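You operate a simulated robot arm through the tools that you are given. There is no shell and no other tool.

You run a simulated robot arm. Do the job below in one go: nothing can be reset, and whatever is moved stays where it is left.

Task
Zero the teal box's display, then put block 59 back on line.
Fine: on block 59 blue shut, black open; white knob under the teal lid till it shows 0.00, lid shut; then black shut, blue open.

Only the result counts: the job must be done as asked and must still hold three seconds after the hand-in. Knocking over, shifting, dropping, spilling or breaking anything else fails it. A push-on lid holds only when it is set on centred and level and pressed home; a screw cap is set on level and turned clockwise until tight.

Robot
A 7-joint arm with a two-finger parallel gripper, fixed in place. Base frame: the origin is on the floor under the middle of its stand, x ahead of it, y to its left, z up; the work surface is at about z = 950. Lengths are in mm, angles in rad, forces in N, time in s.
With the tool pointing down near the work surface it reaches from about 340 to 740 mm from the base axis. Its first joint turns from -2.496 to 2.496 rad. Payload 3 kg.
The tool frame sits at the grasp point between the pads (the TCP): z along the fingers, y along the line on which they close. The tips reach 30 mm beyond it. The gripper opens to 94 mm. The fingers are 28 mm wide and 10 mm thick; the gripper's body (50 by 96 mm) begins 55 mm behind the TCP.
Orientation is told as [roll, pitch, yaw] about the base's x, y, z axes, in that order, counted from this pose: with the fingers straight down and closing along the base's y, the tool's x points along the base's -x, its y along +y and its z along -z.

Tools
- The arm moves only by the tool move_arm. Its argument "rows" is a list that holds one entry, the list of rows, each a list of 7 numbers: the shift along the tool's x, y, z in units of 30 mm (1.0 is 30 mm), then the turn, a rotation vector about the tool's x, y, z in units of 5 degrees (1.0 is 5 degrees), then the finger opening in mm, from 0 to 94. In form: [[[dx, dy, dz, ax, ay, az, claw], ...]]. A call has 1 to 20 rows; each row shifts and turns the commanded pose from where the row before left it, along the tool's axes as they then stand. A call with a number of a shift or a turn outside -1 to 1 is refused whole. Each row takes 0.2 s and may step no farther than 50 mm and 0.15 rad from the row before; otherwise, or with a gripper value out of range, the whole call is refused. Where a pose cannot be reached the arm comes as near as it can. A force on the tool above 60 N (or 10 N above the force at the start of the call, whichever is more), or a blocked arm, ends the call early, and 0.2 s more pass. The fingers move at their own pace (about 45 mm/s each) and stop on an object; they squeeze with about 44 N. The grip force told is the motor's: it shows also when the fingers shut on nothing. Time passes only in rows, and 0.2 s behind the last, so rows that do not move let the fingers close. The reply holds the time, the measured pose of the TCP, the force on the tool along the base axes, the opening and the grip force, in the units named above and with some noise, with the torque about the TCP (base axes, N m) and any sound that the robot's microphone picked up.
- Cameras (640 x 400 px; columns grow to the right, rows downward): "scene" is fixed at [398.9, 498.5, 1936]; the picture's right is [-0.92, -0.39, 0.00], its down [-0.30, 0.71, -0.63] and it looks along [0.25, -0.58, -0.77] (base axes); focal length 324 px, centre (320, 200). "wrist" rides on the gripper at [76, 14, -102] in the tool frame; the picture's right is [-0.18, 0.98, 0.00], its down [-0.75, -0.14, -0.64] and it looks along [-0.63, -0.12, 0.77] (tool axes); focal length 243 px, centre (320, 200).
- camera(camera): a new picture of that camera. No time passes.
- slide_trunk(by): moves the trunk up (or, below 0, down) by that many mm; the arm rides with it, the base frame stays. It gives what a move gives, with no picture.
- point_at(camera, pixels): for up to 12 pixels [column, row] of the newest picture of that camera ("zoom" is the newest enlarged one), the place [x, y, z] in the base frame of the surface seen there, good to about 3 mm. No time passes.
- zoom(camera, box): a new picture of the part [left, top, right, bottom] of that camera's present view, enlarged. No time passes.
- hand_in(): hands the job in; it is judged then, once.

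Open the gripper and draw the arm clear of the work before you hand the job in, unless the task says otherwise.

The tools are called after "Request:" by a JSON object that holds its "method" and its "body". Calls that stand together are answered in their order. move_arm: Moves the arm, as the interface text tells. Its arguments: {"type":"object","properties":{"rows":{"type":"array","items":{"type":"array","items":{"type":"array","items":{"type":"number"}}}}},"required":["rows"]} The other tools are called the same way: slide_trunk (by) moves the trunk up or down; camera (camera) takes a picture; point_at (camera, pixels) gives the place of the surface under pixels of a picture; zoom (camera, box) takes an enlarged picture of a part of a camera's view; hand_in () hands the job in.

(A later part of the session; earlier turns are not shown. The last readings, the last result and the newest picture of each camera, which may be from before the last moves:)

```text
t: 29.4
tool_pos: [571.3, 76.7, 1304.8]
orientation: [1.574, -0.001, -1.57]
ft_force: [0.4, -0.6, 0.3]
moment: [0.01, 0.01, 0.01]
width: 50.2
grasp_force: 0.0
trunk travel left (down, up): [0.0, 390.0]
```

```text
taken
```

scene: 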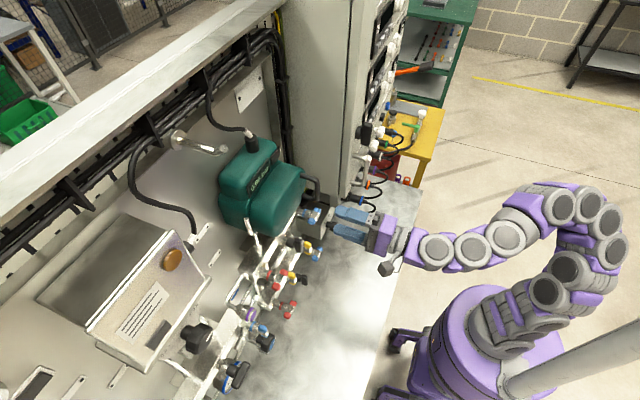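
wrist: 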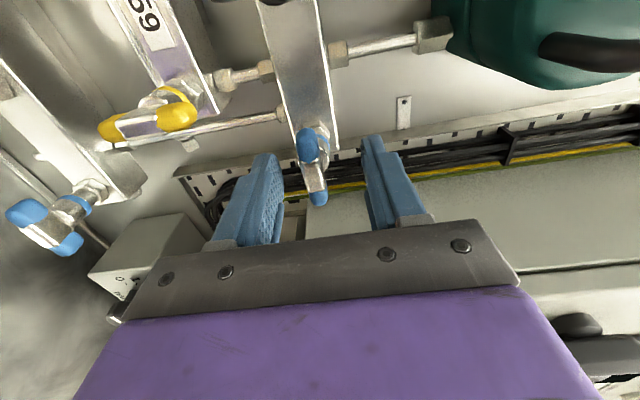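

The bar sits between the fingers at (315,165). I lower 2.5 mm and close on it.

Request:
{"method": "move_arm", "body": {"rows": [[[0, -0.08, 0, 0, 0, 0, 50], [0, 0, 0, 0, 0, 0, 30], [0, 0, 0, 0, 0, 0, 10], [0, 0, 0, 0, 0, 0, 5], [0, 0, 0, 0, 0, 0, 5], [0, 0, 0, 0, 0, 0, 5]]]}}

Request:
{"method": "camera", "body": {"camera": "wrist"}}

```text
t: 30.8
tool_pos: [571.4, 76.8, 1299.9]
orientation: [1.571, -0.002, -1.568]
ft_force: [-7.6, -1.4, -23.3]
moment: [0.14, 0.51, -0.44]
width: 11.7
grasp_force: 45.4
trunk travel left (down, up): [0.0, 390.0]
```

```text
taken
```

wrist: 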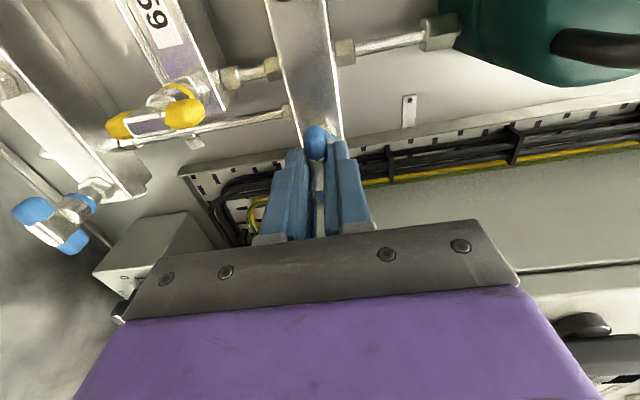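

Gripped (width 11.7). The −23 N in z shows the handle's centre is ~2–3 mm lower, so I relax the command, then test a turn of +10° (clockwise seen from the front).

Request:
{"method": "move_arm", "body": {"rows": [[[0, -0.08, 0, 0, 0, 0, 5], [0, 0, 0, 0, 0, 0, 5], [0, 0, 0, 0, 0, 1, 5], [0, 0, 0, 0, 0, 1, 5], [0, 0, 0, 0, 0, 0, 5]]]}}

Request:
{"method": "camera", "body": {"camera": "wrist"}}

```text
t: 32.0
tool_pos: [571.9, 76.5, 1300.2]
orientation: [1.577, 0.173, -1.573]
ft_force: [-0.2, 2.6, 3.9]
moment: [0.01, 0.46, -0.8]
width: 12.0
grasp_force: 44.7
trunk travel left (down, up): [0.0, 390.0]
```

```text
taken
```

wrist: 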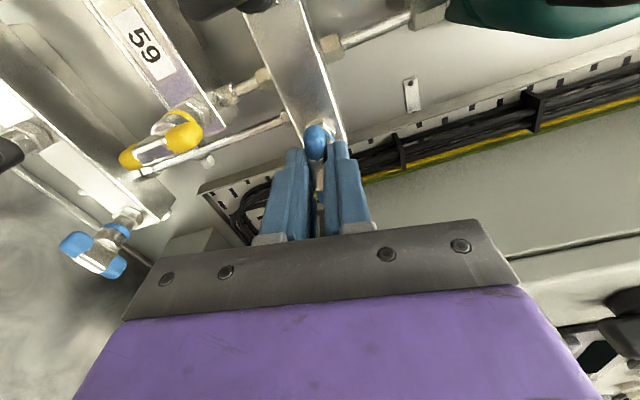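

The handle turned with the hand (moment about x only 0.01), so clockwise is free. I continue the remaining 80°.

Request:
{"method": "move_arm", "body": {"rows": [[[0, 0, 0, 0, 0, 1, 5], [0, 0, 0, 0, 0, 1, 5], [0, 0, 0, 0, 0, 1, 5], [0, 0, 0, 0, 0, 1, 5], [0, 0, 0, 0, 0, 1, 5], [0, 0, 0, 0, 0, 1, 5], [0, 0, 0, 0, 0, 1, 5], [0, 0, 0, 0, 0, 1, 5], [0, 0, 0, 0, 0, 0, 5]]]}}

Request:
{"method": "camera", "body": {"camera": "wrist"}}

Request:
{"method": "zoom", "body": {"camera": "scene", "box": [240, 170, 400, 270]}}

```text
t: 34.0
tool_pos: [569.8, 76.2, 1300.9]
orientation: [1.583, 0.87, -1.563]
ft_force: [15.4, 2.1, 33.3]
moment: [-0.01, -0.34, 0.12]
width: 11.8
grasp_force: 44.8
trunk travel left (down, up): [0.0, 390.0]
```

```text
taken
```

wrist: 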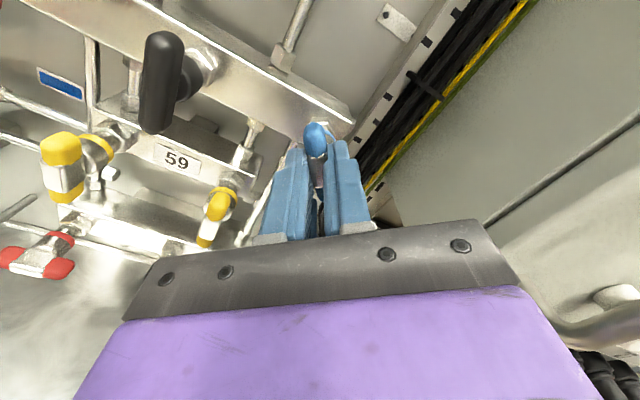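

```text
4.00 times, centred on (320, 220) of scene
```

zoom: 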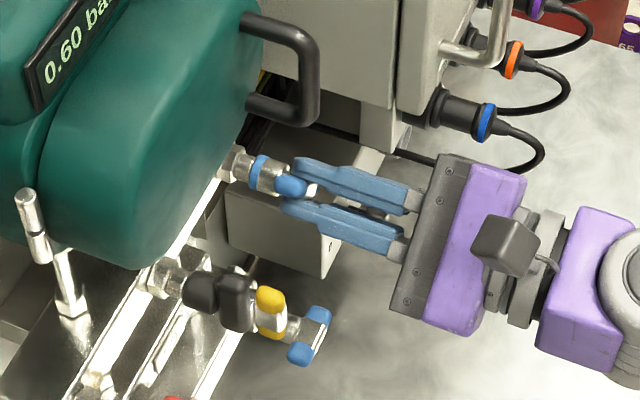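

Now at φ≈140° the force is 33 N in z (handle pushing up), so I shift the command by about +3 mm in z and +1 mm in x, and continue 20° more.

Request:
{"method": "move_arm", "body": {"rows": [[[0.077, 0.064, 0.033, 0, 0, 0, 5], [0, 0, 0, 0, 0, 0, 5], [0, 0, 0, 0, 0, 1, 5], [0, 0, 0, 0, 0, 1, 5], [0, 0, 0, 0, 0, 1, 5], [0, 0, 0, 0, 0, 1, 5], [0, 0, 0, 0, 0, 0, 5]]]}}

```text
t: 35.6
tool_pos: [570.5, 75.5, 1300.6]
orientation: [1.577, 1.222, -1.565]
ft_force: [-23.2, -1.2, -24.4]
moment: [0.08, 0.68, 0.0]
width: 11.8
grasp_force: 44.6
trunk travel left (down, up): [0.0, 390.0]
```

Force flipped to −24 N z, −23 N x; I back the offset off by ~1.5 mm z and 1 mm x, then turn the last 20°.

Request:
{"method": "move_arm", "body": {"rows": [[[-0.047, -0.017, -0.033, 0, 0, 0, 5], [0, 0, 0, 0, 0, 0, 5], [0, 0, 0, 0, 0, 1, 5], [0, 0, 0, 0, 0, 1, 5], [0, 0, 0, 0, 0, 0, 5]]]}}

```text
t: 36.8
tool_pos: [571.7, 74.4, 1300.6]
orientation: [1.608, 1.394, -1.537]
ft_force: [-7.7, -0.8, -4.6]
moment: [0.04, 0.87, 0.02]
width: 11.7
grasp_force: 45.2
trunk travel left (down, up): [0.0, 390.0]
```

Forces are small now. I turn the last 10°.

Request:
{"method": "move_arm", "body": {"rows": [[[0, 0, 0, 0, 0, 1, 5], [0, 0, 0, 0, 0, 1, 5], [0, 0, 0, 0, 0, 0, 5], [0, 0, 0, 0, 0, 0, 5]]]}}

Request:
{"method": "camera", "body": {"camera": "wrist"}}

```text
t: 37.8
tool_pos: [571.5, 74.9, 1302.1]
orientation: [2.893, 1.566, -0.25]
ft_force: [-2.5, 0.5, 0.9]
moment: [0.02, -1.3, 0.05]
width: 11.8
grasp_force: 45.1
trunk travel left (down, up): [0.0, 390.0]
```

```text
taken
```

wrist: 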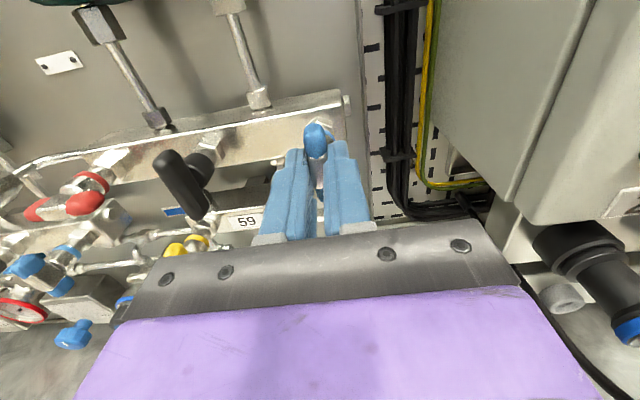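

The blue handle is now vertical. I try 5° more to feel for a stop.

Request:
{"method": "move_arm", "body": {"rows": [[[0, 0, 0, 0, 0, 0.6, 5], [0, 0, 0, 0, 0, 0.4, 5], [0, 0, 0, 0, 0, 0, 5]]]}}

```text
t: 38.6
tool_pos: [571.9, 75.0, 1301.1]
orientation: [-1.635, 1.486, 1.508]
ft_force: [-0.9, 0.4, 5.8]
moment: [-1.33, -0.27, 0.05]
width: 14.2
grasp_force: 45.1
trunk travel left (down, up): [0.0, 390.0]
```

A stop: moment −1.33 about x and the width grew to 14.2. So blue is at its shut stop. I undo the extra 5°, open and retreat.

Request:
{"method": "move_arm", "body": {"rows": [[[0, 0, 0, 0, 0, -0.6, 5], [0, 0, 0, 0, 0, 0, 5], [0, 0, 0, 0, 0, 0, 30], [0, 0, 0, 0, 0, 0, 50], [0, 0, 0, 0, 0, 0, 50], [0, 0, 0, 0, 0, 0, 50], [0, 0, -0.8, 0, 0, -0.4, 50], [0, 0, -0.8, 0, 0, 0, 50], [0, 0, -0.8, 0, 0, 0, 50], [0, 0, 0, 0, 0, 0, 50]]]}}

Request:
{"method": "camera", "body": {"camera": "wrist"}}

Request:
{"method": "zoom", "body": {"camera": "scene", "box": [220, 120, 380, 220]}}

```text
t: 40.8
tool_pos: [512.2, 86.2, 1305.1]
orientation: [2.405, 1.557, -0.717]
ft_force: [-0.2, -0.5, -0.4]
moment: [0.06, -0.01, -0.01]
width: 50.4
grasp_force: 0.1
out of reach, approached as far as the arm can: row 8, 9
trunk travel left (down, up): [0.0, 390.0]
```

```text
taken
```

wrist: 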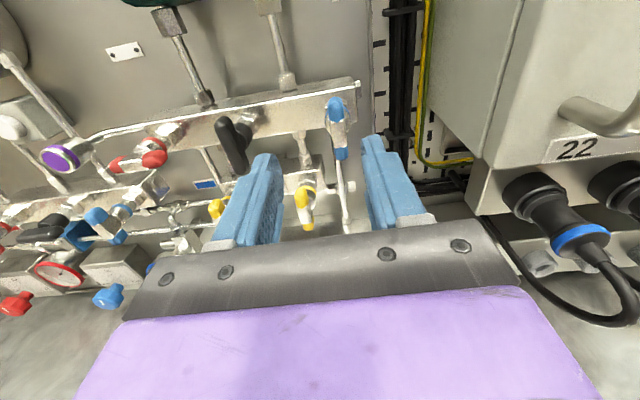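

```text
4.00 times, centred on (300, 170) of scene
```

zoom: 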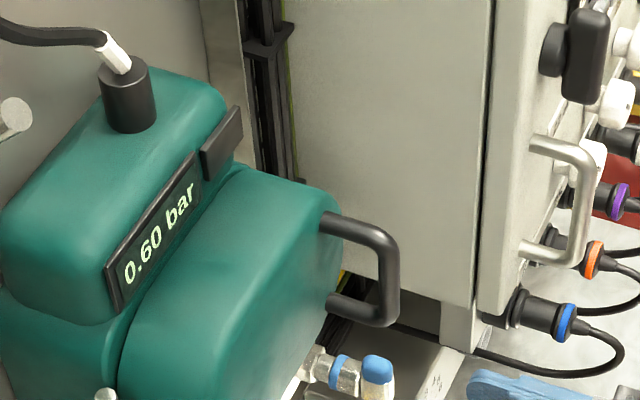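

Blue is vertical at (338,130). Now I measure the black paddle around (235,140).

Request:
{"method": "zoom", "body": {"camera": "wrist", "box": [190, 90, 370, 200]}}

Request:
{"method": "point_at", "body": {"camera": "wrist", "pixels": [[222, 125], [228, 135], [235, 150], [241, 165], [229, 150], [244, 155], [250, 125], [335, 105], [340, 155], [215, 128]]}}

```text
3.56 times, centred on (280, 145) of wrist
```

zoom: 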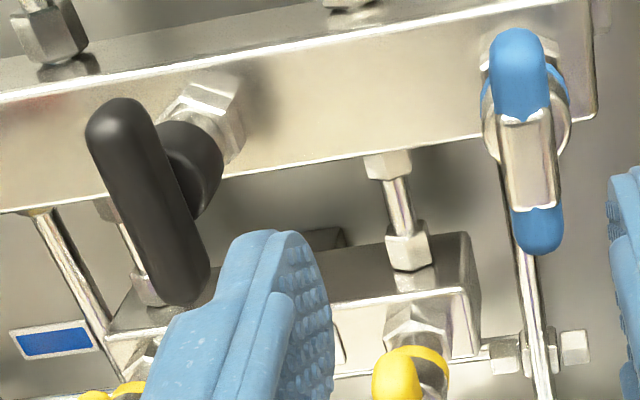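

```text
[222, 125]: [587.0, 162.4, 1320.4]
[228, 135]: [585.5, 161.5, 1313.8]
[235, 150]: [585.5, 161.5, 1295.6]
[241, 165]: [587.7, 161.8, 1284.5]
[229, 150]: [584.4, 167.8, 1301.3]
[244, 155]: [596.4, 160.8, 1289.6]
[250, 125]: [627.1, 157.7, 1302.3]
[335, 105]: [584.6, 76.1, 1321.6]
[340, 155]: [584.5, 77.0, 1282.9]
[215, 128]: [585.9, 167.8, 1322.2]
```

The black paddle's centre is about (591,164,1301), vertical. I shift to y≈164 at stand-off distance and check the pose.

Request:
{"method": "move_arm", "body": {"rows": [[[0, -0.99, 0.2, 0, 0, 0, 50], [0, -0.99, 0.2, 0, 0, 0, 50], [0, -0.99, 0, 0, 0, 0, 50], [0, 0, 0, 0, 0, 0, 50], [0, 0, 0, 0, 0, 0, 50]]]}}

Request:
{"method": "camera", "body": {"camera": "wrist"}}

```text
t: 42.0
tool_pos: [517.0, 166.4, 1303.9]
orientation: [2.683, 1.565, -0.46]
ft_force: [0.1, -0.7, 0.3]
moment: [-0.02, -0.02, -0.02]
width: 49.8
grasp_force: 0.1
trunk travel left (down, up): [0.0, 390.0]
```

```text
taken
```

wrist: 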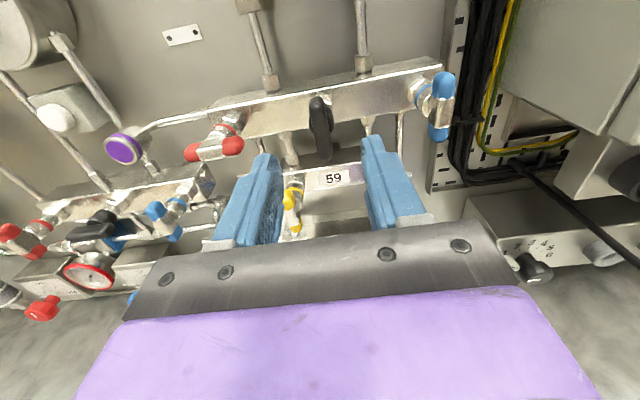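

The paddle is straight ahead at (320,128). I double-check its position from here.

Request:
{"method": "point_at", "body": {"camera": "wrist", "pixels": [[318, 103], [320, 128], [323, 153], [313, 130], [328, 130], [325, 157]]}}

Request:
{"method": "zoom", "body": {"camera": "wrist", "box": [270, 70, 370, 170]}}

```text
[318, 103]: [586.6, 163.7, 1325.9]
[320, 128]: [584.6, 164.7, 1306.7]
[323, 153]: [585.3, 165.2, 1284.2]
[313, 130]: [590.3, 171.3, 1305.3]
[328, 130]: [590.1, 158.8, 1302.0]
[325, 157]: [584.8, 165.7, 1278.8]
```

```text
4.00 times, centred on (320, 120) of wrist
```

zoom: 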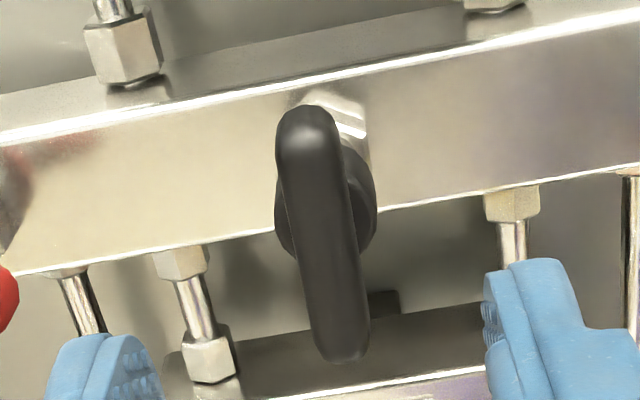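

Centre y≈165, z≈1302, front x≈584.5. I advance to x≈571 and close.

Request:
{"method": "move_arm", "body": {"rows": [[[-0.06, 0.05, 0.6, 0, 0, 0, 50], [0, 0, 0.6, 0, 0, 0, 50], [0, 0, 0.6, 0, 0, 0, 50], [0, 0, 0, 0, 0, 0, 40], [0, 0, 0, 0, 0, 0, 20], [0, 0, 0, 0, 0, 0, 5], [0, 0, 0, 0, 0, 0, 5], [0, 0, 0, 0, 0, 0, 5]]]}}

Request:
{"method": "camera", "body": {"camera": "wrist"}}

```text
t: 43.8
tool_pos: [571.8, 164.2, 1304.0]
orientation: [2.62, 1.566, -0.524]
ft_force: [1.9, 1.3, 2.0]
moment: [0.03, 0.21, 0.08]
width: 11.8
grasp_force: 45.1
trunk travel left (down, up): [0.0, 390.0]
```

```text
taken
```

wrist: 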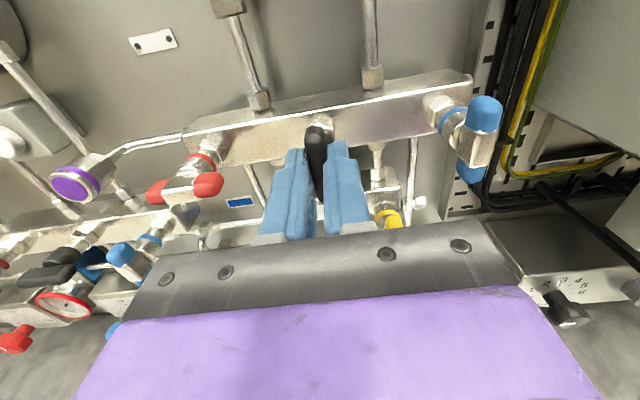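

Gripped with small forces. I test a counter-clockwise turn of 10° (expected opening direction).

Request:
{"method": "move_arm", "body": {"rows": [[[-0.05, 0, 0, 0, 0, 0, 5], [0, 0, 0, 0, 0, -1, 5], [0, 0, 0, 0, 0, -1, 5], [0, 0, 0, 0, 0, 0, 5]]]}}

```text
t: 44.8
tool_pos: [569.7, 165.2, 1302.1]
orientation: [1.609, 1.391, -1.533]
ft_force: [19.4, 11.8, 28.1]
moment: [0.05, -0.66, 0.36]
width: 11.9
grasp_force: 45.1
trunk travel left (down, up): [0.0, 390.0]
```

It turns freely. I relieve the offset (+2.5 mm z, +1 y, +1.5 x) and continue 25°.

Request:
{"method": "move_arm", "body": {"rows": [[[0.088, -0.018, 0.05, 0, 0, 0, 5], [0, 0, 0, 0, 0, -1, 5], [0, 0, 0, 0, 0, -1, 5], [0, 0, 0, 0, 0, -1, 5], [0, 0, 0, 0, 0, -1, 5], [0, 0, 0, 0, 0, 0, 5]]]}}

```text
t: 46.2
tool_pos: [570.8, 166.5, 1301.8]
orientation: [1.574, 1.042, -1.567]
ft_force: [-22.0, -1.0, -31.2]
moment: [0.02, 0.64, 0.06]
width: 11.9
grasp_force: 44.9
trunk travel left (down, up): [0.0, 390.0]
```

Overshot (−31 N z). I back off about half (−1.4 mm z, −0.8 mm x) and continue 20°.

Request:
{"method": "move_arm", "body": {"rows": [[[-0.04, -0.023, -0.027, 0, 0, 0, 5], [0, 0, 0, 0, 0, -1, 5], [0, 0, 0, 0, 0, -1, 5], [0, 0, 0, 0, 0, -1, 5], [0, 0, 0, 0, 0, -1, 5], [0, 0, 0, 0, 0, 0, 5]]]}}

```text
t: 47.6
tool_pos: [570.5, 166.6, 1302.2]
orientation: [1.576, 0.695, -1.569]
ft_force: [3.1, 6.6, -12.8]
moment: [0.01, -0.15, 1.0]
width: 11.9
grasp_force: 44.9
trunk travel left (down, up): [0.0, 390.0]
```

Forces are modest. I continue 25° more.

Request:
{"method": "move_arm", "body": {"rows": [[[0, -0.02, 0, 0, 0, 0, 5], [0, 0, 0, 0, 0, -1, 5], [0, 0, 0, 0, 0, -1, 5], [0, 0, 0, 0, 0, -1, 5], [0, 0, 0, 0, 0, -1, 5], [0, 0, 0, 0, 0, 0, 5]]]}}

```text
t: 49.0
tool_pos: [571.8, 166.3, 1301.1]
orientation: [1.574, 0.346, -1.568]
ft_force: [10.2, 8.9, -2.2]
moment: [0.01, -0.13, 1.24]
width: 11.9
grasp_force: 45.4
trunk travel left (down, up): [0.0, 390.0]
```

Continuing the last 20°.

Request:
{"method": "move_arm", "body": {"rows": [[[0.02, 0, 0.02, 0, 0, 0, 5], [0, 0, 0, 0, 0, -1, 5], [0, 0, 0, 0, 0, -1, 5], [0, 0, 0, 0, 0, -1, 5], [0, 0, 0, 0, 0, -1, 5], [0, 0, 0, 0, 0, 0, 5]]]}}

Request:
{"method": "camera", "body": {"camera": "wrist"}}

```text
t: 50.4
tool_pos: [570.5, 168.4, 1299.1]
orientation: [1.572, -0.005, -1.571]
ft_force: [-9.5, 2.9, -27.2]
moment: [0.77, 0.87, -0.16]
width: 11.7
grasp_force: 44.9
trunk travel left (down, up): [0.0, 390.0]
```

```text
taken
```

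wrist: 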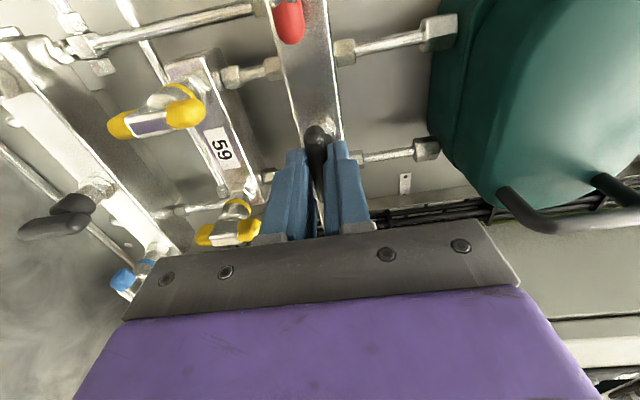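

The paddle is horizontal now; moment x = 0.77 hints at the stop. I relieve z by −1.5 mm and try a further 3° to confirm.

Request:
{"method": "move_arm", "body": {"rows": [[[0, -0.05, 0, 0, 0, 0, 5], [0, 0, 0, 0, 0, 0, 5], [0, 0, 0, 0, 0, -0.6, 5], [0, 0, 0, 0, 0, 0, 5]]]}}

```text
t: 51.4
tool_pos: [569.9, 168.2, 1300.0]
orientation: [1.576, -0.057, -1.571]
ft_force: [-2.0, 6.4, -17.2]
moment: [1.32, 0.73, 0.08]
width: 13.0
grasp_force: 44.9
trunk travel left (down, up): [0.0, 390.0]
```

The stop is confirmed (1.32 N m, width growing), so black is fully open. I undo 3°, release and retreat.

Request:
{"method": "move_arm", "body": {"rows": [[[0, 0, 0, 0, 0, 0.6, 5], [0, 0, 0, 0, 0, 0, 5], [0, 0, 0, 0, 0, 0, 30], [0, 0, 0, 0, 0, 0, 50], [0, 0, 0, 0, 0, 0, 50], [0, 0, 0, 0, 0, 0, 50], [0, 0, -0.9, 0, 0, 0, 50], [0, 0, -0.9, 0, 0, 0, 50], [0, 0, 0, 0, 0, 0, 50]]]}}

Request:
{"method": "camera", "body": {"camera": "wrist"}}

Request:
{"method": "zoom", "body": {"camera": "scene", "box": [200, 120, 360, 260]}}

```text
t: 53.4
tool_pos: [516.4, 166.6, 1298.7]
orientation: [1.574, 0.0, -1.57]
ft_force: [0.4, -0.4, -0.6]
moment: [-0.02, 0.01, 0.0]
width: 49.9
grasp_force: 0.0
trunk travel left (down, up): [0.0, 390.0]
```

```text
taken
```

wrist: 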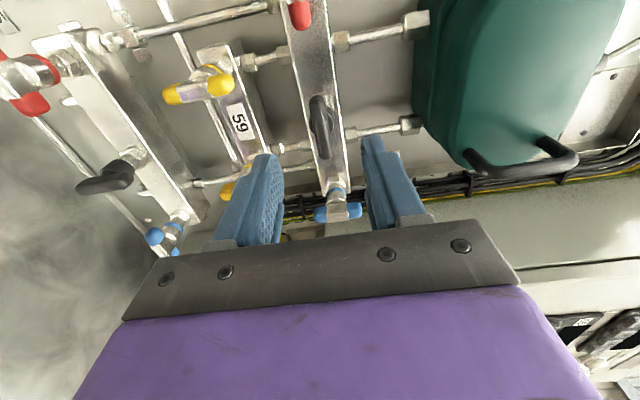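

```text
2.86 times, centred on (280, 190) of scene
```

zoom: 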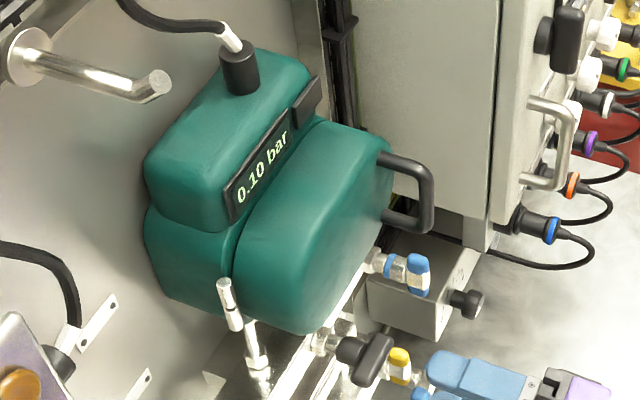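

The display now reads 0.10 bar, so block 59 was indeed the right one. Next the lid: I rise to z≈1420 with a little retreat, then spin to camera-on-top to inspect the teal lid.

Request:
{"method": "move_arm", "body": {"rows": [[[0, 0.9, -0.3, 0, 0, 0, 50], [0, 0.9, -0.3, 0, 0, 0, 50], [0, 0.9, -0.3, 0, 0, 0, 50], [0, 0.9, -0.1, 0, 0, 0, 50], [0, 0.4, 0, 0, 0, 1, 50], [0, 0, 0, 0, 0, 1, 50], [0, 0, 0, 0, 0, 1, 50], [0, 0, 0, 0, 0, 1, 50], [0, 0, 0, 0, 0, 1, 50], [0, 0, 0, 0, 0, 1, 50], [0, 0, 0, 0, 0, 1, 50], [0, 0, 0, 0, 0, 1, 50], [0, 0, 0, 0, 0, 1, 50], [0, 0, 0, 0, 0, 1, 50], [0, 0, 0, 0, 0, 1, 50], [0, 0, 0, 0, 0, 1, 50], [0, 0, 0, 0, 0, 1, 50], [0, 0, 0, 0, 0, 1, 50], [0, 0, 0, 0, 0, 1, 50], [0, 0, 0, 0, 0, 1, 50]]]}}

Request:
{"method": "camera", "body": {"camera": "wrist"}}

```text
t: 57.6
tool_pos: [485.0, 165.8, 1419.2]
orientation: [1.595, 1.394, -1.548]
ft_force: [-0.6, -0.3, -0.4]
moment: [-0.03, 0.02, -0.03]
width: 50.1
grasp_force: 0.1
trunk travel left (down, up): [0.0, 390.0]
```

```text
taken
```

wrist: 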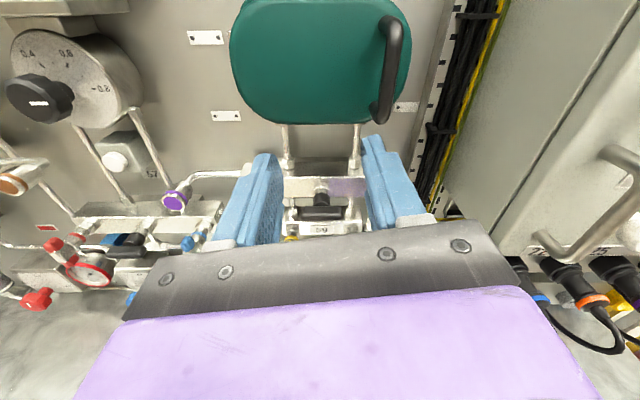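

The lid is at (320,60) with its handle at (388,70). I zoom on the lid and measure the handle.

Request:
{"method": "zoom", "body": {"camera": "wrist", "box": [210, 0, 430, 140]}}

Request:
{"method": "point_at", "body": {"camera": "wrist", "pixels": [[385, 18], [396, 40], [393, 70], [386, 100], [378, 113], [320, 60], [240, 60], [235, 30], [270, 120], [375, 125], [405, 60], [318, 115]]}}

```text
2.86 times, centred on (320, 70) of wrist
```

zoom: 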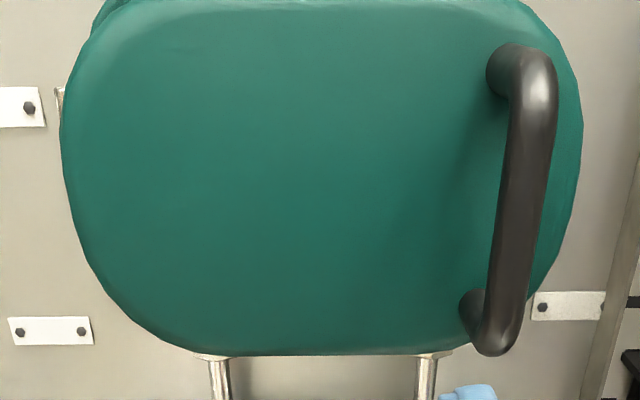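

```text
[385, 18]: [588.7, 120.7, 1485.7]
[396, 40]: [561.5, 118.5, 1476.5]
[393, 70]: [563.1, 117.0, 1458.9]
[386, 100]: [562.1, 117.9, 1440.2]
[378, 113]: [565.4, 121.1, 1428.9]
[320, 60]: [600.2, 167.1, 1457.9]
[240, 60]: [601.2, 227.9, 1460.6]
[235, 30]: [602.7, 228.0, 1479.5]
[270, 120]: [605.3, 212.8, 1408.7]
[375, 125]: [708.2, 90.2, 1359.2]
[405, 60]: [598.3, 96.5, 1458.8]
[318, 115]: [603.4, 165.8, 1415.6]
```

The handle bar is at about (567,119), z 1428–1480, and the lid face at x≈600 spans y≈95–230. I check the hinge on the left in the scene view.

Request:
{"method": "camera", "body": {"camera": "scene"}}

Request:
{"method": "zoom", "body": {"camera": "scene", "box": [210, 160, 290, 250]}}

Request:
{"method": "point_at", "body": {"camera": "scene", "pixels": [[246, 220], [249, 228], [251, 234], [247, 224], [242, 215], [235, 205], [255, 222], [262, 205]]}}

```text
taken
```

scene: 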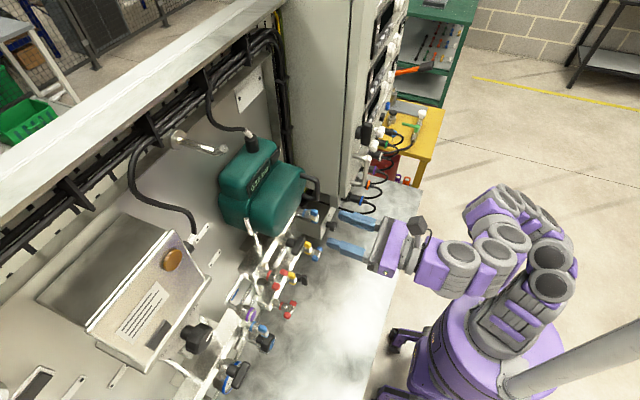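

```text
4.44 times, centred on (250, 205) of scene
```

zoom: 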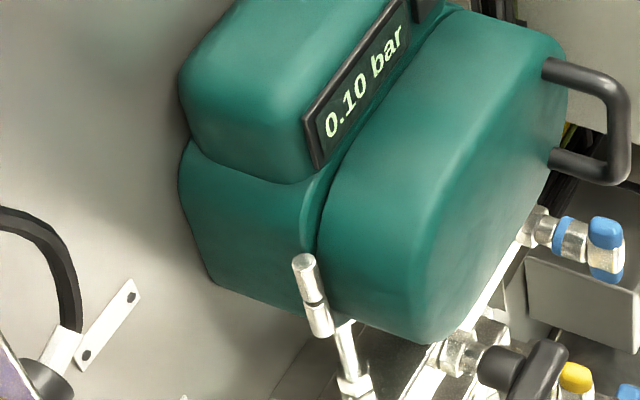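

```text
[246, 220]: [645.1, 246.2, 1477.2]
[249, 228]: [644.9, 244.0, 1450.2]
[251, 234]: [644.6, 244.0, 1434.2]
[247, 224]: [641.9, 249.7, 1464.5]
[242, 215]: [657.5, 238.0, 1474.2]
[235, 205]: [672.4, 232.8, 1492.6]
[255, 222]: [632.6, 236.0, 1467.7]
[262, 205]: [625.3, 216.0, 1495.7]
```

The hinge axis is at about (648,243). The lid's handle will swing on a 148 mm radius to the left; I check what stands on the left there.

Request:
{"method": "point_at", "body": {"camera": "wrist", "pixels": [[40, 95], [75, 60], [100, 5], [60, 15], [130, 90], [205, 37], [15, 60]]}}

Request:
{"method": "point_at", "body": {"camera": "scene", "pixels": [[195, 337], [205, 300], [190, 240], [172, 258], [150, 330], [225, 150], [180, 135], [210, 325]]}}

```text
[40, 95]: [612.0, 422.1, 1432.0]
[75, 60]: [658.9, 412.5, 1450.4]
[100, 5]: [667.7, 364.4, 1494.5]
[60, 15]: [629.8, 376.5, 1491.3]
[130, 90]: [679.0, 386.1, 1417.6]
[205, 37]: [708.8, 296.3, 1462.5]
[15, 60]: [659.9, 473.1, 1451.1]
```

```text
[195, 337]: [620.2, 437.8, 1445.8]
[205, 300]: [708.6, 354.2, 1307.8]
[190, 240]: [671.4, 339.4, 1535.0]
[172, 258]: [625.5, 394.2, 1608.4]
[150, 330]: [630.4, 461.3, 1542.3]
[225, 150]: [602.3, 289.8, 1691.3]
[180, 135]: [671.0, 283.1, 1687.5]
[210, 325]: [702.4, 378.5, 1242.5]
```

The left side is clear up to about y=360. I finish the spin, align with the handle bar (y≈119.5, z≈1455) and approach.

Request:
{"method": "move_arm", "body": {"rows": [[[0, 0, 0, 0, 0, 1, 50], [0, 0, 0, 0, 0, 1, 50], [0.6, 0.78, 0, 0, 0, 0, 50], [0.6, 0.77, 0, 0, 0, 0, 50], [0, 0, 0, 0, 0, 0, 50], [0, 0, 0.5, 0, 0, 0, 50], [0, 0, 0.5, 0, 0, 0, 50], [0, 0, 0, 0, 0, 0, 50]]]}}

Request:
{"method": "camera", "body": {"camera": "wrist"}}

```text
t: 59.4
tool_pos: [515.4, 118.3, 1455.9]
orientation: [2.736, 1.566, -0.406]
ft_force: [0.2, 0.1, 0.1]
moment: [0.02, -0.02, 0.01]
width: 50.1
grasp_force: 0.0
trunk travel left (down, up): [0.0, 390.0]
```

```text
taken
```

wrist: 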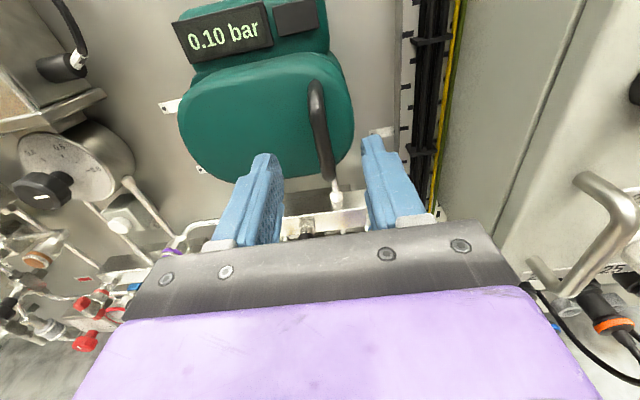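

The handle bar is centred at (321,130). I verify its depth and position once more.

Request:
{"method": "point_at", "body": {"camera": "wrist", "pixels": [[318, 100], [322, 130], [328, 160], [315, 130], [329, 130], [330, 172]]}}

```text
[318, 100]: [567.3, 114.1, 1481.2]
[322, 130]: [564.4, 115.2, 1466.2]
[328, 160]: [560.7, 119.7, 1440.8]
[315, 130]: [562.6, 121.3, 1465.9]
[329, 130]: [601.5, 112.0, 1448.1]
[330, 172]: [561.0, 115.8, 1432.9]
```

Bar centre ≈ (567,118,1455). I advance 45 mm and close on it.

Request:
{"method": "move_arm", "body": {"rows": [[[0, 0, 0.75, 0, 0, 0, 50], [0, 0, 0.75, 0, 0, 0, 50], [0, 0, 0, 0, 0, 0, 30], [0, 0, 0, 0, 0, 0, 10], [0, 0, 0, 0, 0, 0, 5], [0, 0, 0, 0, 0, 0, 5]]]}}

Request:
{"method": "camera", "body": {"camera": "wrist"}}

```text
t: 60.8
tool_pos: [561.3, 117.0, 1455.2]
orientation: [3.113, 1.568, -0.03]
ft_force: [-1.3, -3.5, -0.8]
moment: [0.04, -0.03, -0.02]
width: 10.7
grasp_force: 39.9
trunk travel left (down, up): [0.0, 390.0]
```

```text
taken
```

wrist: 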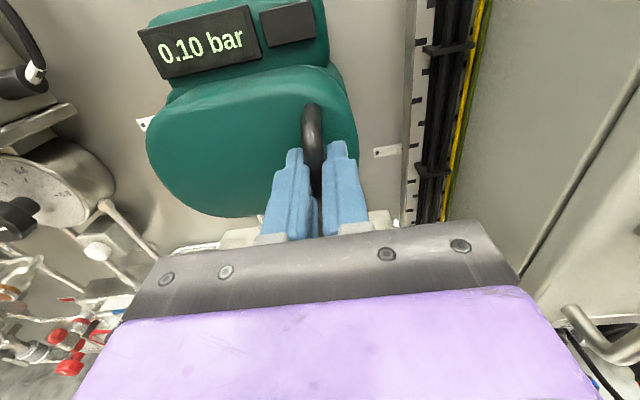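

Gripped the handle (width 10.7). I begin pulling along the arc by ~10 mm and watch the force.

Request:
{"method": "move_arm", "body": {"rows": [[[0, -0.09, -0.14, 0, 0, 0, 5], [0, -0.09, -0.14, 0, 0, 0, 5], [0, 0, 0, 0, 0, 0, 5]]]}}

Request:
{"method": "camera", "body": {"camera": "wrist"}}

```text
t: 61.6
tool_pos: [551.8, 121.5, 1455.5]
orientation: [-3.112, 1.567, 0.03]
ft_force: [-2.1, -4.5, -0.8]
moment: [0.08, 0.38, -0.09]
width: 10.6
grasp_force: 44.0
trunk travel left (down, up): [0.0, 390.0]
```

```text
taken
```

wrist: 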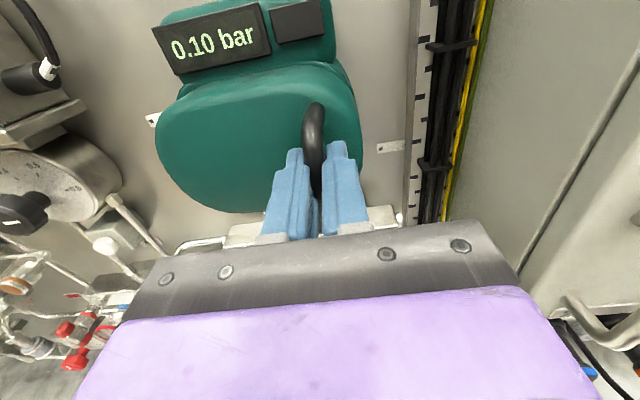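

The force is small; the lid seems to be following. I measure the lid's left and right face depth to confirm.

Request:
{"method": "point_at", "body": {"camera": "wrist", "pixels": [[345, 110], [340, 130], [260, 130], [190, 130], [312, 115], [300, 130]]}}

Request:
{"method": "zoom", "body": {"camera": "scene", "box": [210, 140, 370, 250]}}

```text
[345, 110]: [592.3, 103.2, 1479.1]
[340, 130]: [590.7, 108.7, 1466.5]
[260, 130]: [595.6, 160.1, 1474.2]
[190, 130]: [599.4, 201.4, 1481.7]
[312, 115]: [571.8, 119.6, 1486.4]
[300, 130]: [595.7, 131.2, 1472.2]
```

```text
3.64 times, centred on (290, 195) of scene
```

zoom: 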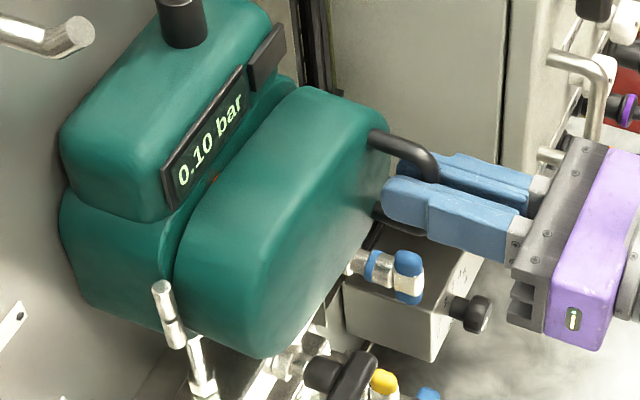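

The lid is swinging open. I continue the arc to about 30°.

Request:
{"method": "move_arm", "body": {"rows": [[[0, -0.33, -0.348, 0, 0, 0, 5], [0, -0.33, -0.348, 0, 0, 0, 5], [0, -0.354, -0.242, 0, 0, 0, 5], [0, -0.354, -0.242, 0, 0, 0, 5], [0, -0.354, -0.242, 0, 0, 0, 5], [0, 0, 0, 0, 0, 0, 5]]]}}

Request:
{"method": "zoom", "body": {"camera": "scene", "box": [210, 140, 370, 250]}}

```text
t: 63.0
tool_pos: [506.7, 175.1, 1457.0]
orientation: [3.112, 1.562, -0.027]
ft_force: [-7.6, -1.5, 9.0]
moment: [1.15, 0.01, 0.12]
width: 10.6
grasp_force: 44.5
trunk travel left (down, up): [0.0, 390.0]
```

```text
3.64 times, centred on (290, 195) of scene
```

zoom: 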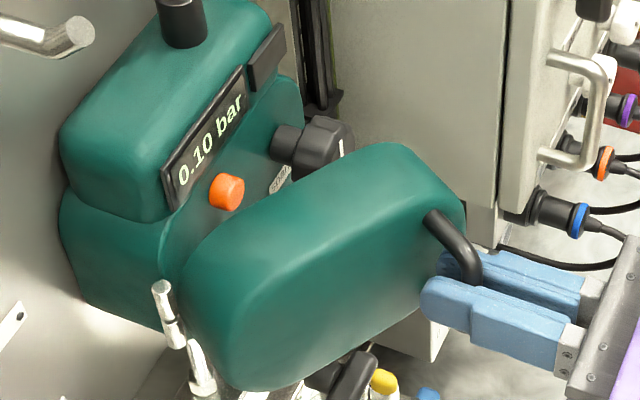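

Under the lid an orange button and a black knob appear; the white one should be further left or below. I continue the arc to 60°.

Request:
{"method": "move_arm", "body": {"rows": [[[0, -0.406, -0.143, 0, 0, 0, 5], [0, -0.406, -0.143, 0, 0, 0, 5], [0, -0.406, -0.143, 0, 0, 0, 5], [0, -0.428, -0.032, 0, 0, 0, 5], [0, -0.428, -0.032, 0, 0, 0, 5], [0, -0.428, -0.032, 0, 0, 0, 5], [0, 0, 0, 0, 0, 0, 5]]]}}

Request:
{"method": "zoom", "body": {"camera": "scene", "box": [210, 140, 370, 250]}}

```text
t: 64.6
tool_pos: [490.4, 251.0, 1456.5]
orientation: [2.864, 1.563, -0.277]
ft_force: [-9.7, 0.8, 8.0]
moment: [1.23, -0.7, -0.03]
width: 11.2
grasp_force: 44.1
trunk travel left (down, up): [0.0, 390.0]
```

```text
3.64 times, centred on (290, 195) of scene
```

zoom: 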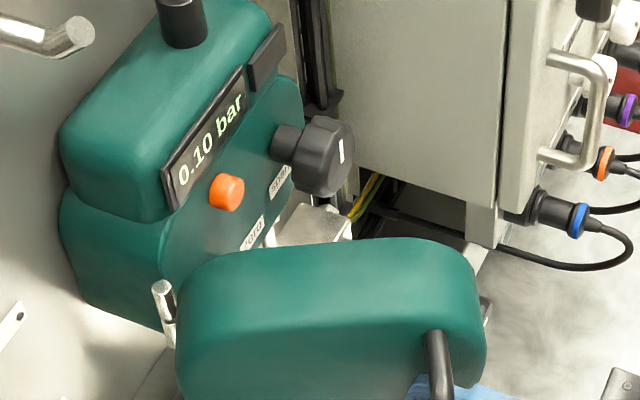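

Labels like "zero" and "span" appear. I continue to about 95°.

Request:
{"method": "move_arm", "body": {"rows": [[[0, -0.422, 0.079, 0, 0, 0, 5], [0, -0.422, 0.079, 0, 0, 0, 5], [0, -0.422, 0.079, 0, 0, 0, 5], [0, -0.388, 0.187, 0, 0, 0, 5], [0, -0.388, 0.187, 0, 0, 0, 5], [0, -0.388, 0.187, 0, 0, 0, 5], [0, -0.333, 0.267, 0, 0, 0, 5], [0, 0, 0, 0, 0, 0, 5]]]}}

Request:
{"method": "camera", "body": {"camera": "scene"}}

Request:
{"method": "camera", "body": {"camera": "wrist"}}

```text
t: 66.4
tool_pos: [522.2, 336.7, 1456.6]
orientation: [2.841, 1.561, -0.301]
ft_force: [-9.0, 6.8, 8.6]
moment: [1.15, -0.89, 0.04]
width: 11.1
grasp_force: 44.6
trunk travel left (down, up): [0.0, 390.0]
```

```text
taken
```

scene: 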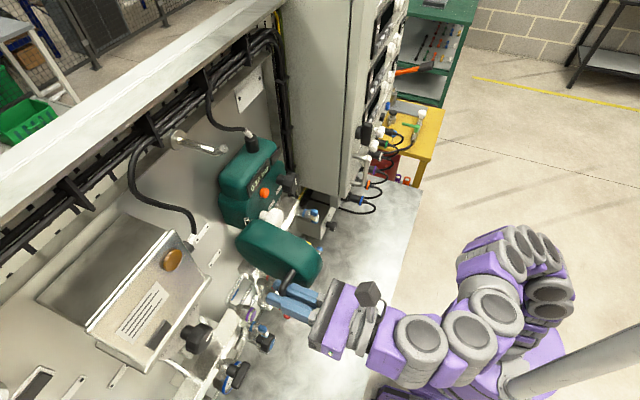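

```text
taken
```

wrist: 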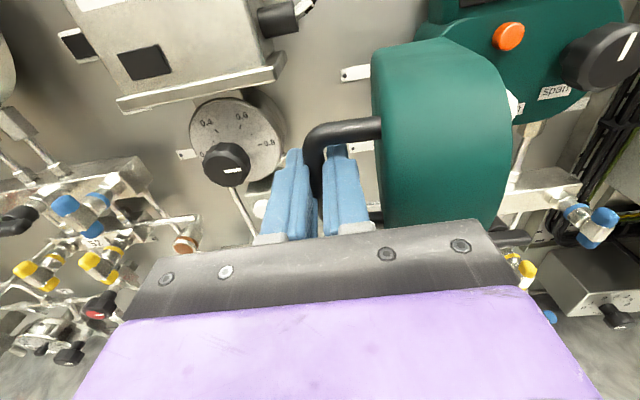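

The lid is at ~95°. I look at the interior in the scene view.

Request:
{"method": "zoom", "body": {"camera": "scene", "box": [210, 130, 340, 260]}}

Request:
{"method": "point_at", "body": {"camera": "scene", "pixels": [[265, 193], [270, 215], [280, 210], [288, 182], [262, 240], [300, 250], [310, 270], [250, 225]]}}

```text
3.08 times, centred on (275, 195) of scene
```

zoom: 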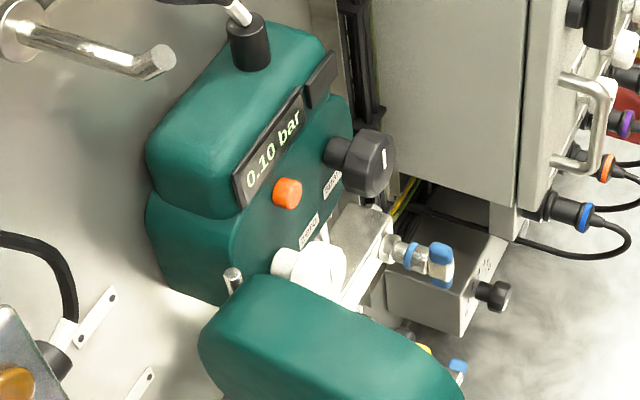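

```text
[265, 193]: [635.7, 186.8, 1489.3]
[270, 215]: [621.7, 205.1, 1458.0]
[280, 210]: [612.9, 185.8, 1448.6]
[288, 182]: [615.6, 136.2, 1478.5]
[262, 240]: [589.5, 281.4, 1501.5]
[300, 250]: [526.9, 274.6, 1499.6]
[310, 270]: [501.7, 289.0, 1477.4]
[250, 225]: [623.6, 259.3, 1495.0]
```

The white knob is at scene (275,212), about (615,195,1450). I open the lid a bit more, to ~105°, for room.

Request:
{"method": "move_arm", "body": {"rows": [[[0, -0.32, 0.267, 0, 0, 0, 5], [0, -0.32, 0.267, 0, 0, 0, 5], [0, 0, 0, 0, 0, 0, 5]]]}}

```text
t: 67.2
tool_pos: [539.5, 353.6, 1456.2]
orientation: [2.906, 1.564, -0.235]
ft_force: [-5.6, 6.4, 11.8]
moment: [1.21, -0.73, 0.03]
width: 11.1
grasp_force: 44.5
trunk travel left (down, up): [0.0, 390.0]
```

I release with a small opening (22 mm, to stay clear of the lid face) and draw straight back.

Request:
{"method": "move_arm", "body": {"rows": [[[0, 0, 0, 0, 0, 0, 22], [0, 0, 0, 0, 0, 0, 22], [0, 0, -0.4, 0, 0, 0, 22], [0, 0, -0.7, 0, 0, 0, 22], [0, 0, -0.7, 0, 0, 0, 22], [0, 0, 0, 0, 0, 0, 22]]]}}

Request:
{"method": "camera", "body": {"camera": "scene"}}

Request:
{"method": "camera", "body": {"camera": "wrist"}}

```text
t: 68.6
tool_pos: [486.7, 353.0, 1454.2]
orientation: [2.719, 1.565, -0.422]
ft_force: [1.1, 0.3, 0.5]
moment: [0.02, 0.0, 0.0]
width: 21.9
grasp_force: 0.0
trunk travel left (down, up): [0.0, 390.0]
```

```text
taken
```

scene: 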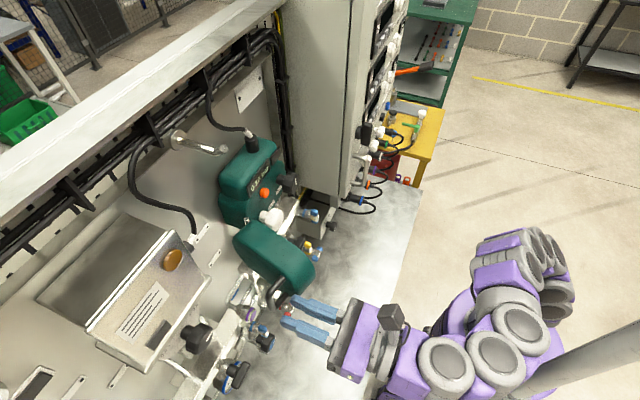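

```text
taken
```

wrist: 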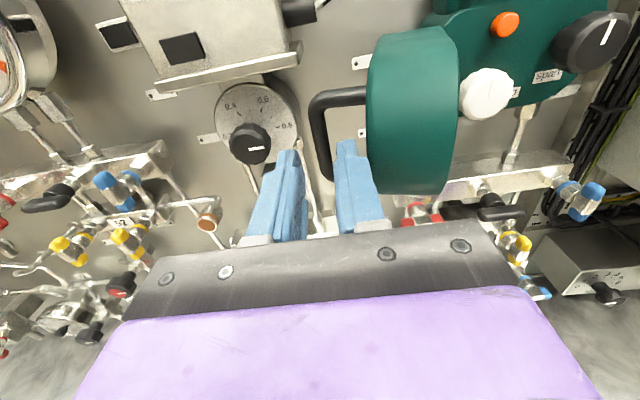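

The white knob shows at (488,92). I measure the knob and the opened lid's free edge before going round it.

Request:
{"method": "point_at", "body": {"camera": "wrist", "pixels": [[488, 92], [470, 92], [508, 92], [488, 75], [490, 112], [372, 110], [410, 110], [455, 110], [410, 40], [410, 185], [455, 60], [330, 100]]}}

Request:
{"method": "zoom", "body": {"camera": "wrist", "box": [420, 0, 640, 140]}}

```text
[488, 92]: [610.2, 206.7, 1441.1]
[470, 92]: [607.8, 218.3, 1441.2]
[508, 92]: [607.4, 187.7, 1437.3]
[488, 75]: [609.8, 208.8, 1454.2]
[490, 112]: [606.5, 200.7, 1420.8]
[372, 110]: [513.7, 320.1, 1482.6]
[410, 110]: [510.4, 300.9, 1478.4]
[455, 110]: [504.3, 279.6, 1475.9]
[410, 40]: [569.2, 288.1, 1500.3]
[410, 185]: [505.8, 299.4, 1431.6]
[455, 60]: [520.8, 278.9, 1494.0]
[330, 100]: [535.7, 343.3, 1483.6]
```

```text
2.86 times, centred on (530, 70) of wrist
```

zoom: 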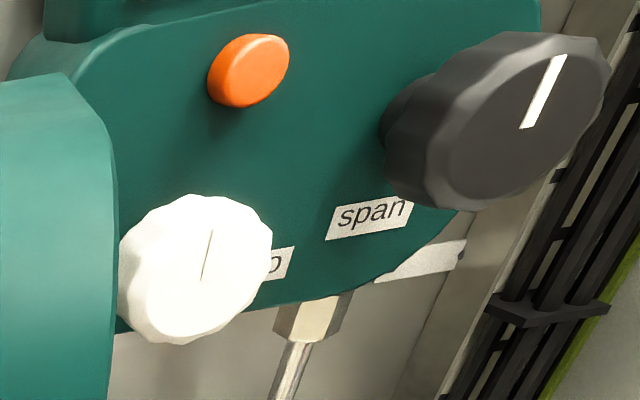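

The white knob is ~40 mm across, centred at about (608,204,1439). I draw back 30 mm to clear the lid's free edge (x≈504) before crossing to its other side.

Request:
{"method": "move_arm", "body": {"rows": [[[0, 0, -0.5, 0, 0, 0, 22], [0, 0, -0.5, 0, 0, 0, 22], [0, 0, 0, 0, 0, 0, 22]]]}}

```text
t: 69.4
tool_pos: [458.0, 354.0, 1454.1]
orientation: [2.592, 1.565, -0.551]
ft_force: [1.4, -0.9, 0.4]
moment: [0.0, -0.03, -0.04]
width: 21.8
grasp_force: 0.1
trunk travel left (down, up): [0.0, 390.0]
```

Reached x=458 (tips at 488). I cross toward y≈204 in steps.

Request:
{"method": "move_arm", "body": {"rows": [[[0, 1, 0, 0, 0, 0, 22], [0, 1, 0, 0, 0, 0, 22], [0, 1, 0, 0, 0, 0, 22], [0, 0, 0, 0, 0, 0, 22]]]}}

```text
t: 70.4
tool_pos: [458.7, 263.8, 1453.8]
orientation: [2.591, 1.566, -0.553]
ft_force: [0.2, 0.4, 0.7]
moment: [0.01, 0.0, -0.01]
width: 22.1
grasp_force: 0.0
trunk travel left (down, up): [0.0, 390.0]
```

Request:
{"method": "move_arm", "body": {"rows": [[[0, 1, 0, 0, 0, 0, 40], [0, 1, 0, 0, 0, 0, 60], [0, 0, 0, 0, 0, 0, 60], [0, 0, 0, 0, 0, 0, 60]]]}}

Request:
{"method": "camera", "body": {"camera": "wrist"}}

Request:
{"method": "camera", "body": {"camera": "scene"}}

```text
t: 71.4
tool_pos: [457.0, 206.6, 1454.9]
orientation: [2.229, 1.564, -0.913]
ft_force: [0.5, -0.1, -0.5]
moment: [0.01, 0.01, -0.03]
width: 60.0
grasp_force: 0.0
trunk travel left (down, up): [0.0, 390.0]
```

```text
taken
```

wrist: 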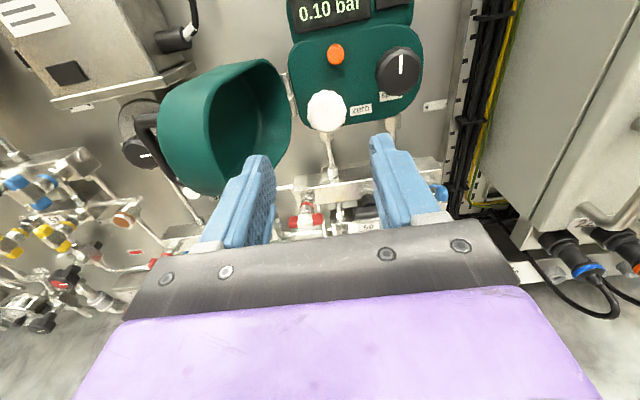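

```text
taken
```

scene: 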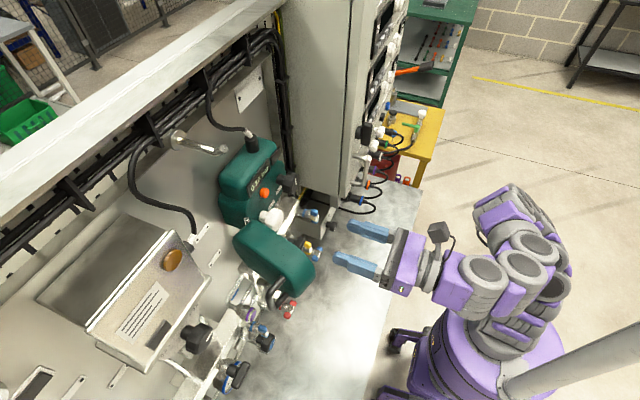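

The white "zero" knob is straight ahead at (327,111). I measure it precisely.

Request:
{"method": "zoom", "body": {"camera": "wrist", "box": [270, 0, 430, 150]}}

Request:
{"method": "point_at", "body": {"camera": "wrist", "pixels": [[327, 111], [310, 111], [344, 111], [327, 95], [327, 128], [318, 124], [337, 99], [362, 110], [336, 53], [398, 70], [278, 110], [265, 130]]}}

```text
2.67 times, centred on (350, 75) of wrist
```

zoom: 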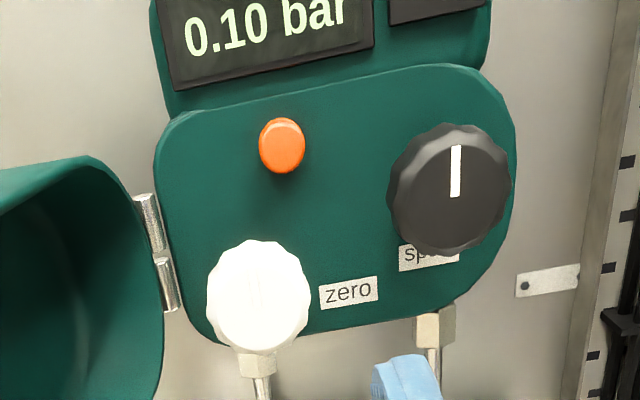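

```text
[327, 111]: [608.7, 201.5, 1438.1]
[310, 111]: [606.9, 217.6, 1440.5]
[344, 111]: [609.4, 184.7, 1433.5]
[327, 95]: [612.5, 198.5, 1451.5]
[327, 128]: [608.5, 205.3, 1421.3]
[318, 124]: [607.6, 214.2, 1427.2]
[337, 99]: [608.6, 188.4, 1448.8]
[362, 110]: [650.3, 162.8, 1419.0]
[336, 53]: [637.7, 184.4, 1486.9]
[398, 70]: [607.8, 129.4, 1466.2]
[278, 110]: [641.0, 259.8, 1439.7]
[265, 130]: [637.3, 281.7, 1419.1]
```

Knob centre ≈ (y 201, z 1437), radius ≈ 20, front x ≈ 608. I align and advance to x≈550 with a 54 mm opening, then verify.

Request:
{"method": "move_arm", "body": {"rows": [[[-0.6, 0.18, 0, 0, 0, 0, 54], [0, 0, 0, 0, 0, 0, 54], [0, 0, 0.8, 0, 0, 0, 54], [0, 0, 0.8, 0, 0, 0, 54], [0, 0, 0.8, 0, 0, 0, 54], [0, 0, 0.7, 0, 0, 0, 54], [0, 0, 0, 0, 0, 0, 54]]]}}

Request:
{"method": "camera", "body": {"camera": "wrist"}}

```text
t: 73.0
tool_pos: [551.3, 198.3, 1439.1]
orientation: [2.682, 1.567, -0.461]
ft_force: [0.1, 0.2, 0.3]
moment: [0.0, 0.03, 0.01]
width: 53.9
grasp_force: 0.1
trunk travel left (down, up): [0.0, 390.0]
```

```text
taken
```

wrist: 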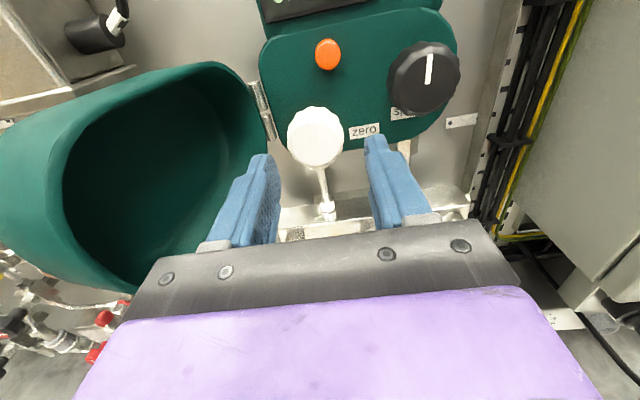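

Request:
{"method": "point_at", "body": {"camera": "wrist", "pixels": [[315, 136], [292, 136], [340, 136], [315, 112], [316, 160], [425, 75], [395, 90]]}}

Request:
{"method": "zoom", "body": {"camera": "wrist", "box": [250, 80, 390, 190]}}

```text
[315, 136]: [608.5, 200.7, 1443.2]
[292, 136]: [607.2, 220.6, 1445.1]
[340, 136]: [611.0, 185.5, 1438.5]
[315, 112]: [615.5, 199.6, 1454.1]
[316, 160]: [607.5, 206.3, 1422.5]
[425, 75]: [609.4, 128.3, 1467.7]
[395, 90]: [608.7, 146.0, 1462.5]
```

```text
3.64 times, centred on (320, 135) of wrist
```

zoom: 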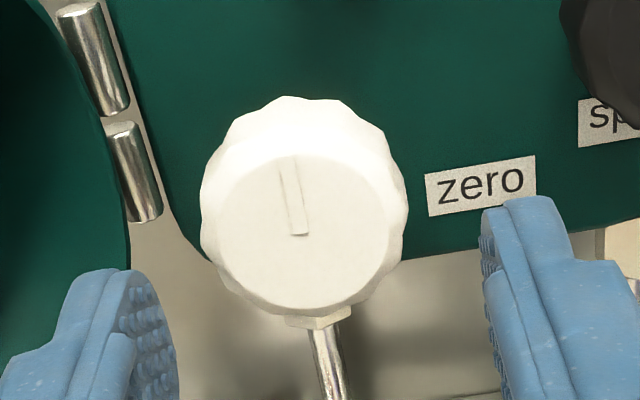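

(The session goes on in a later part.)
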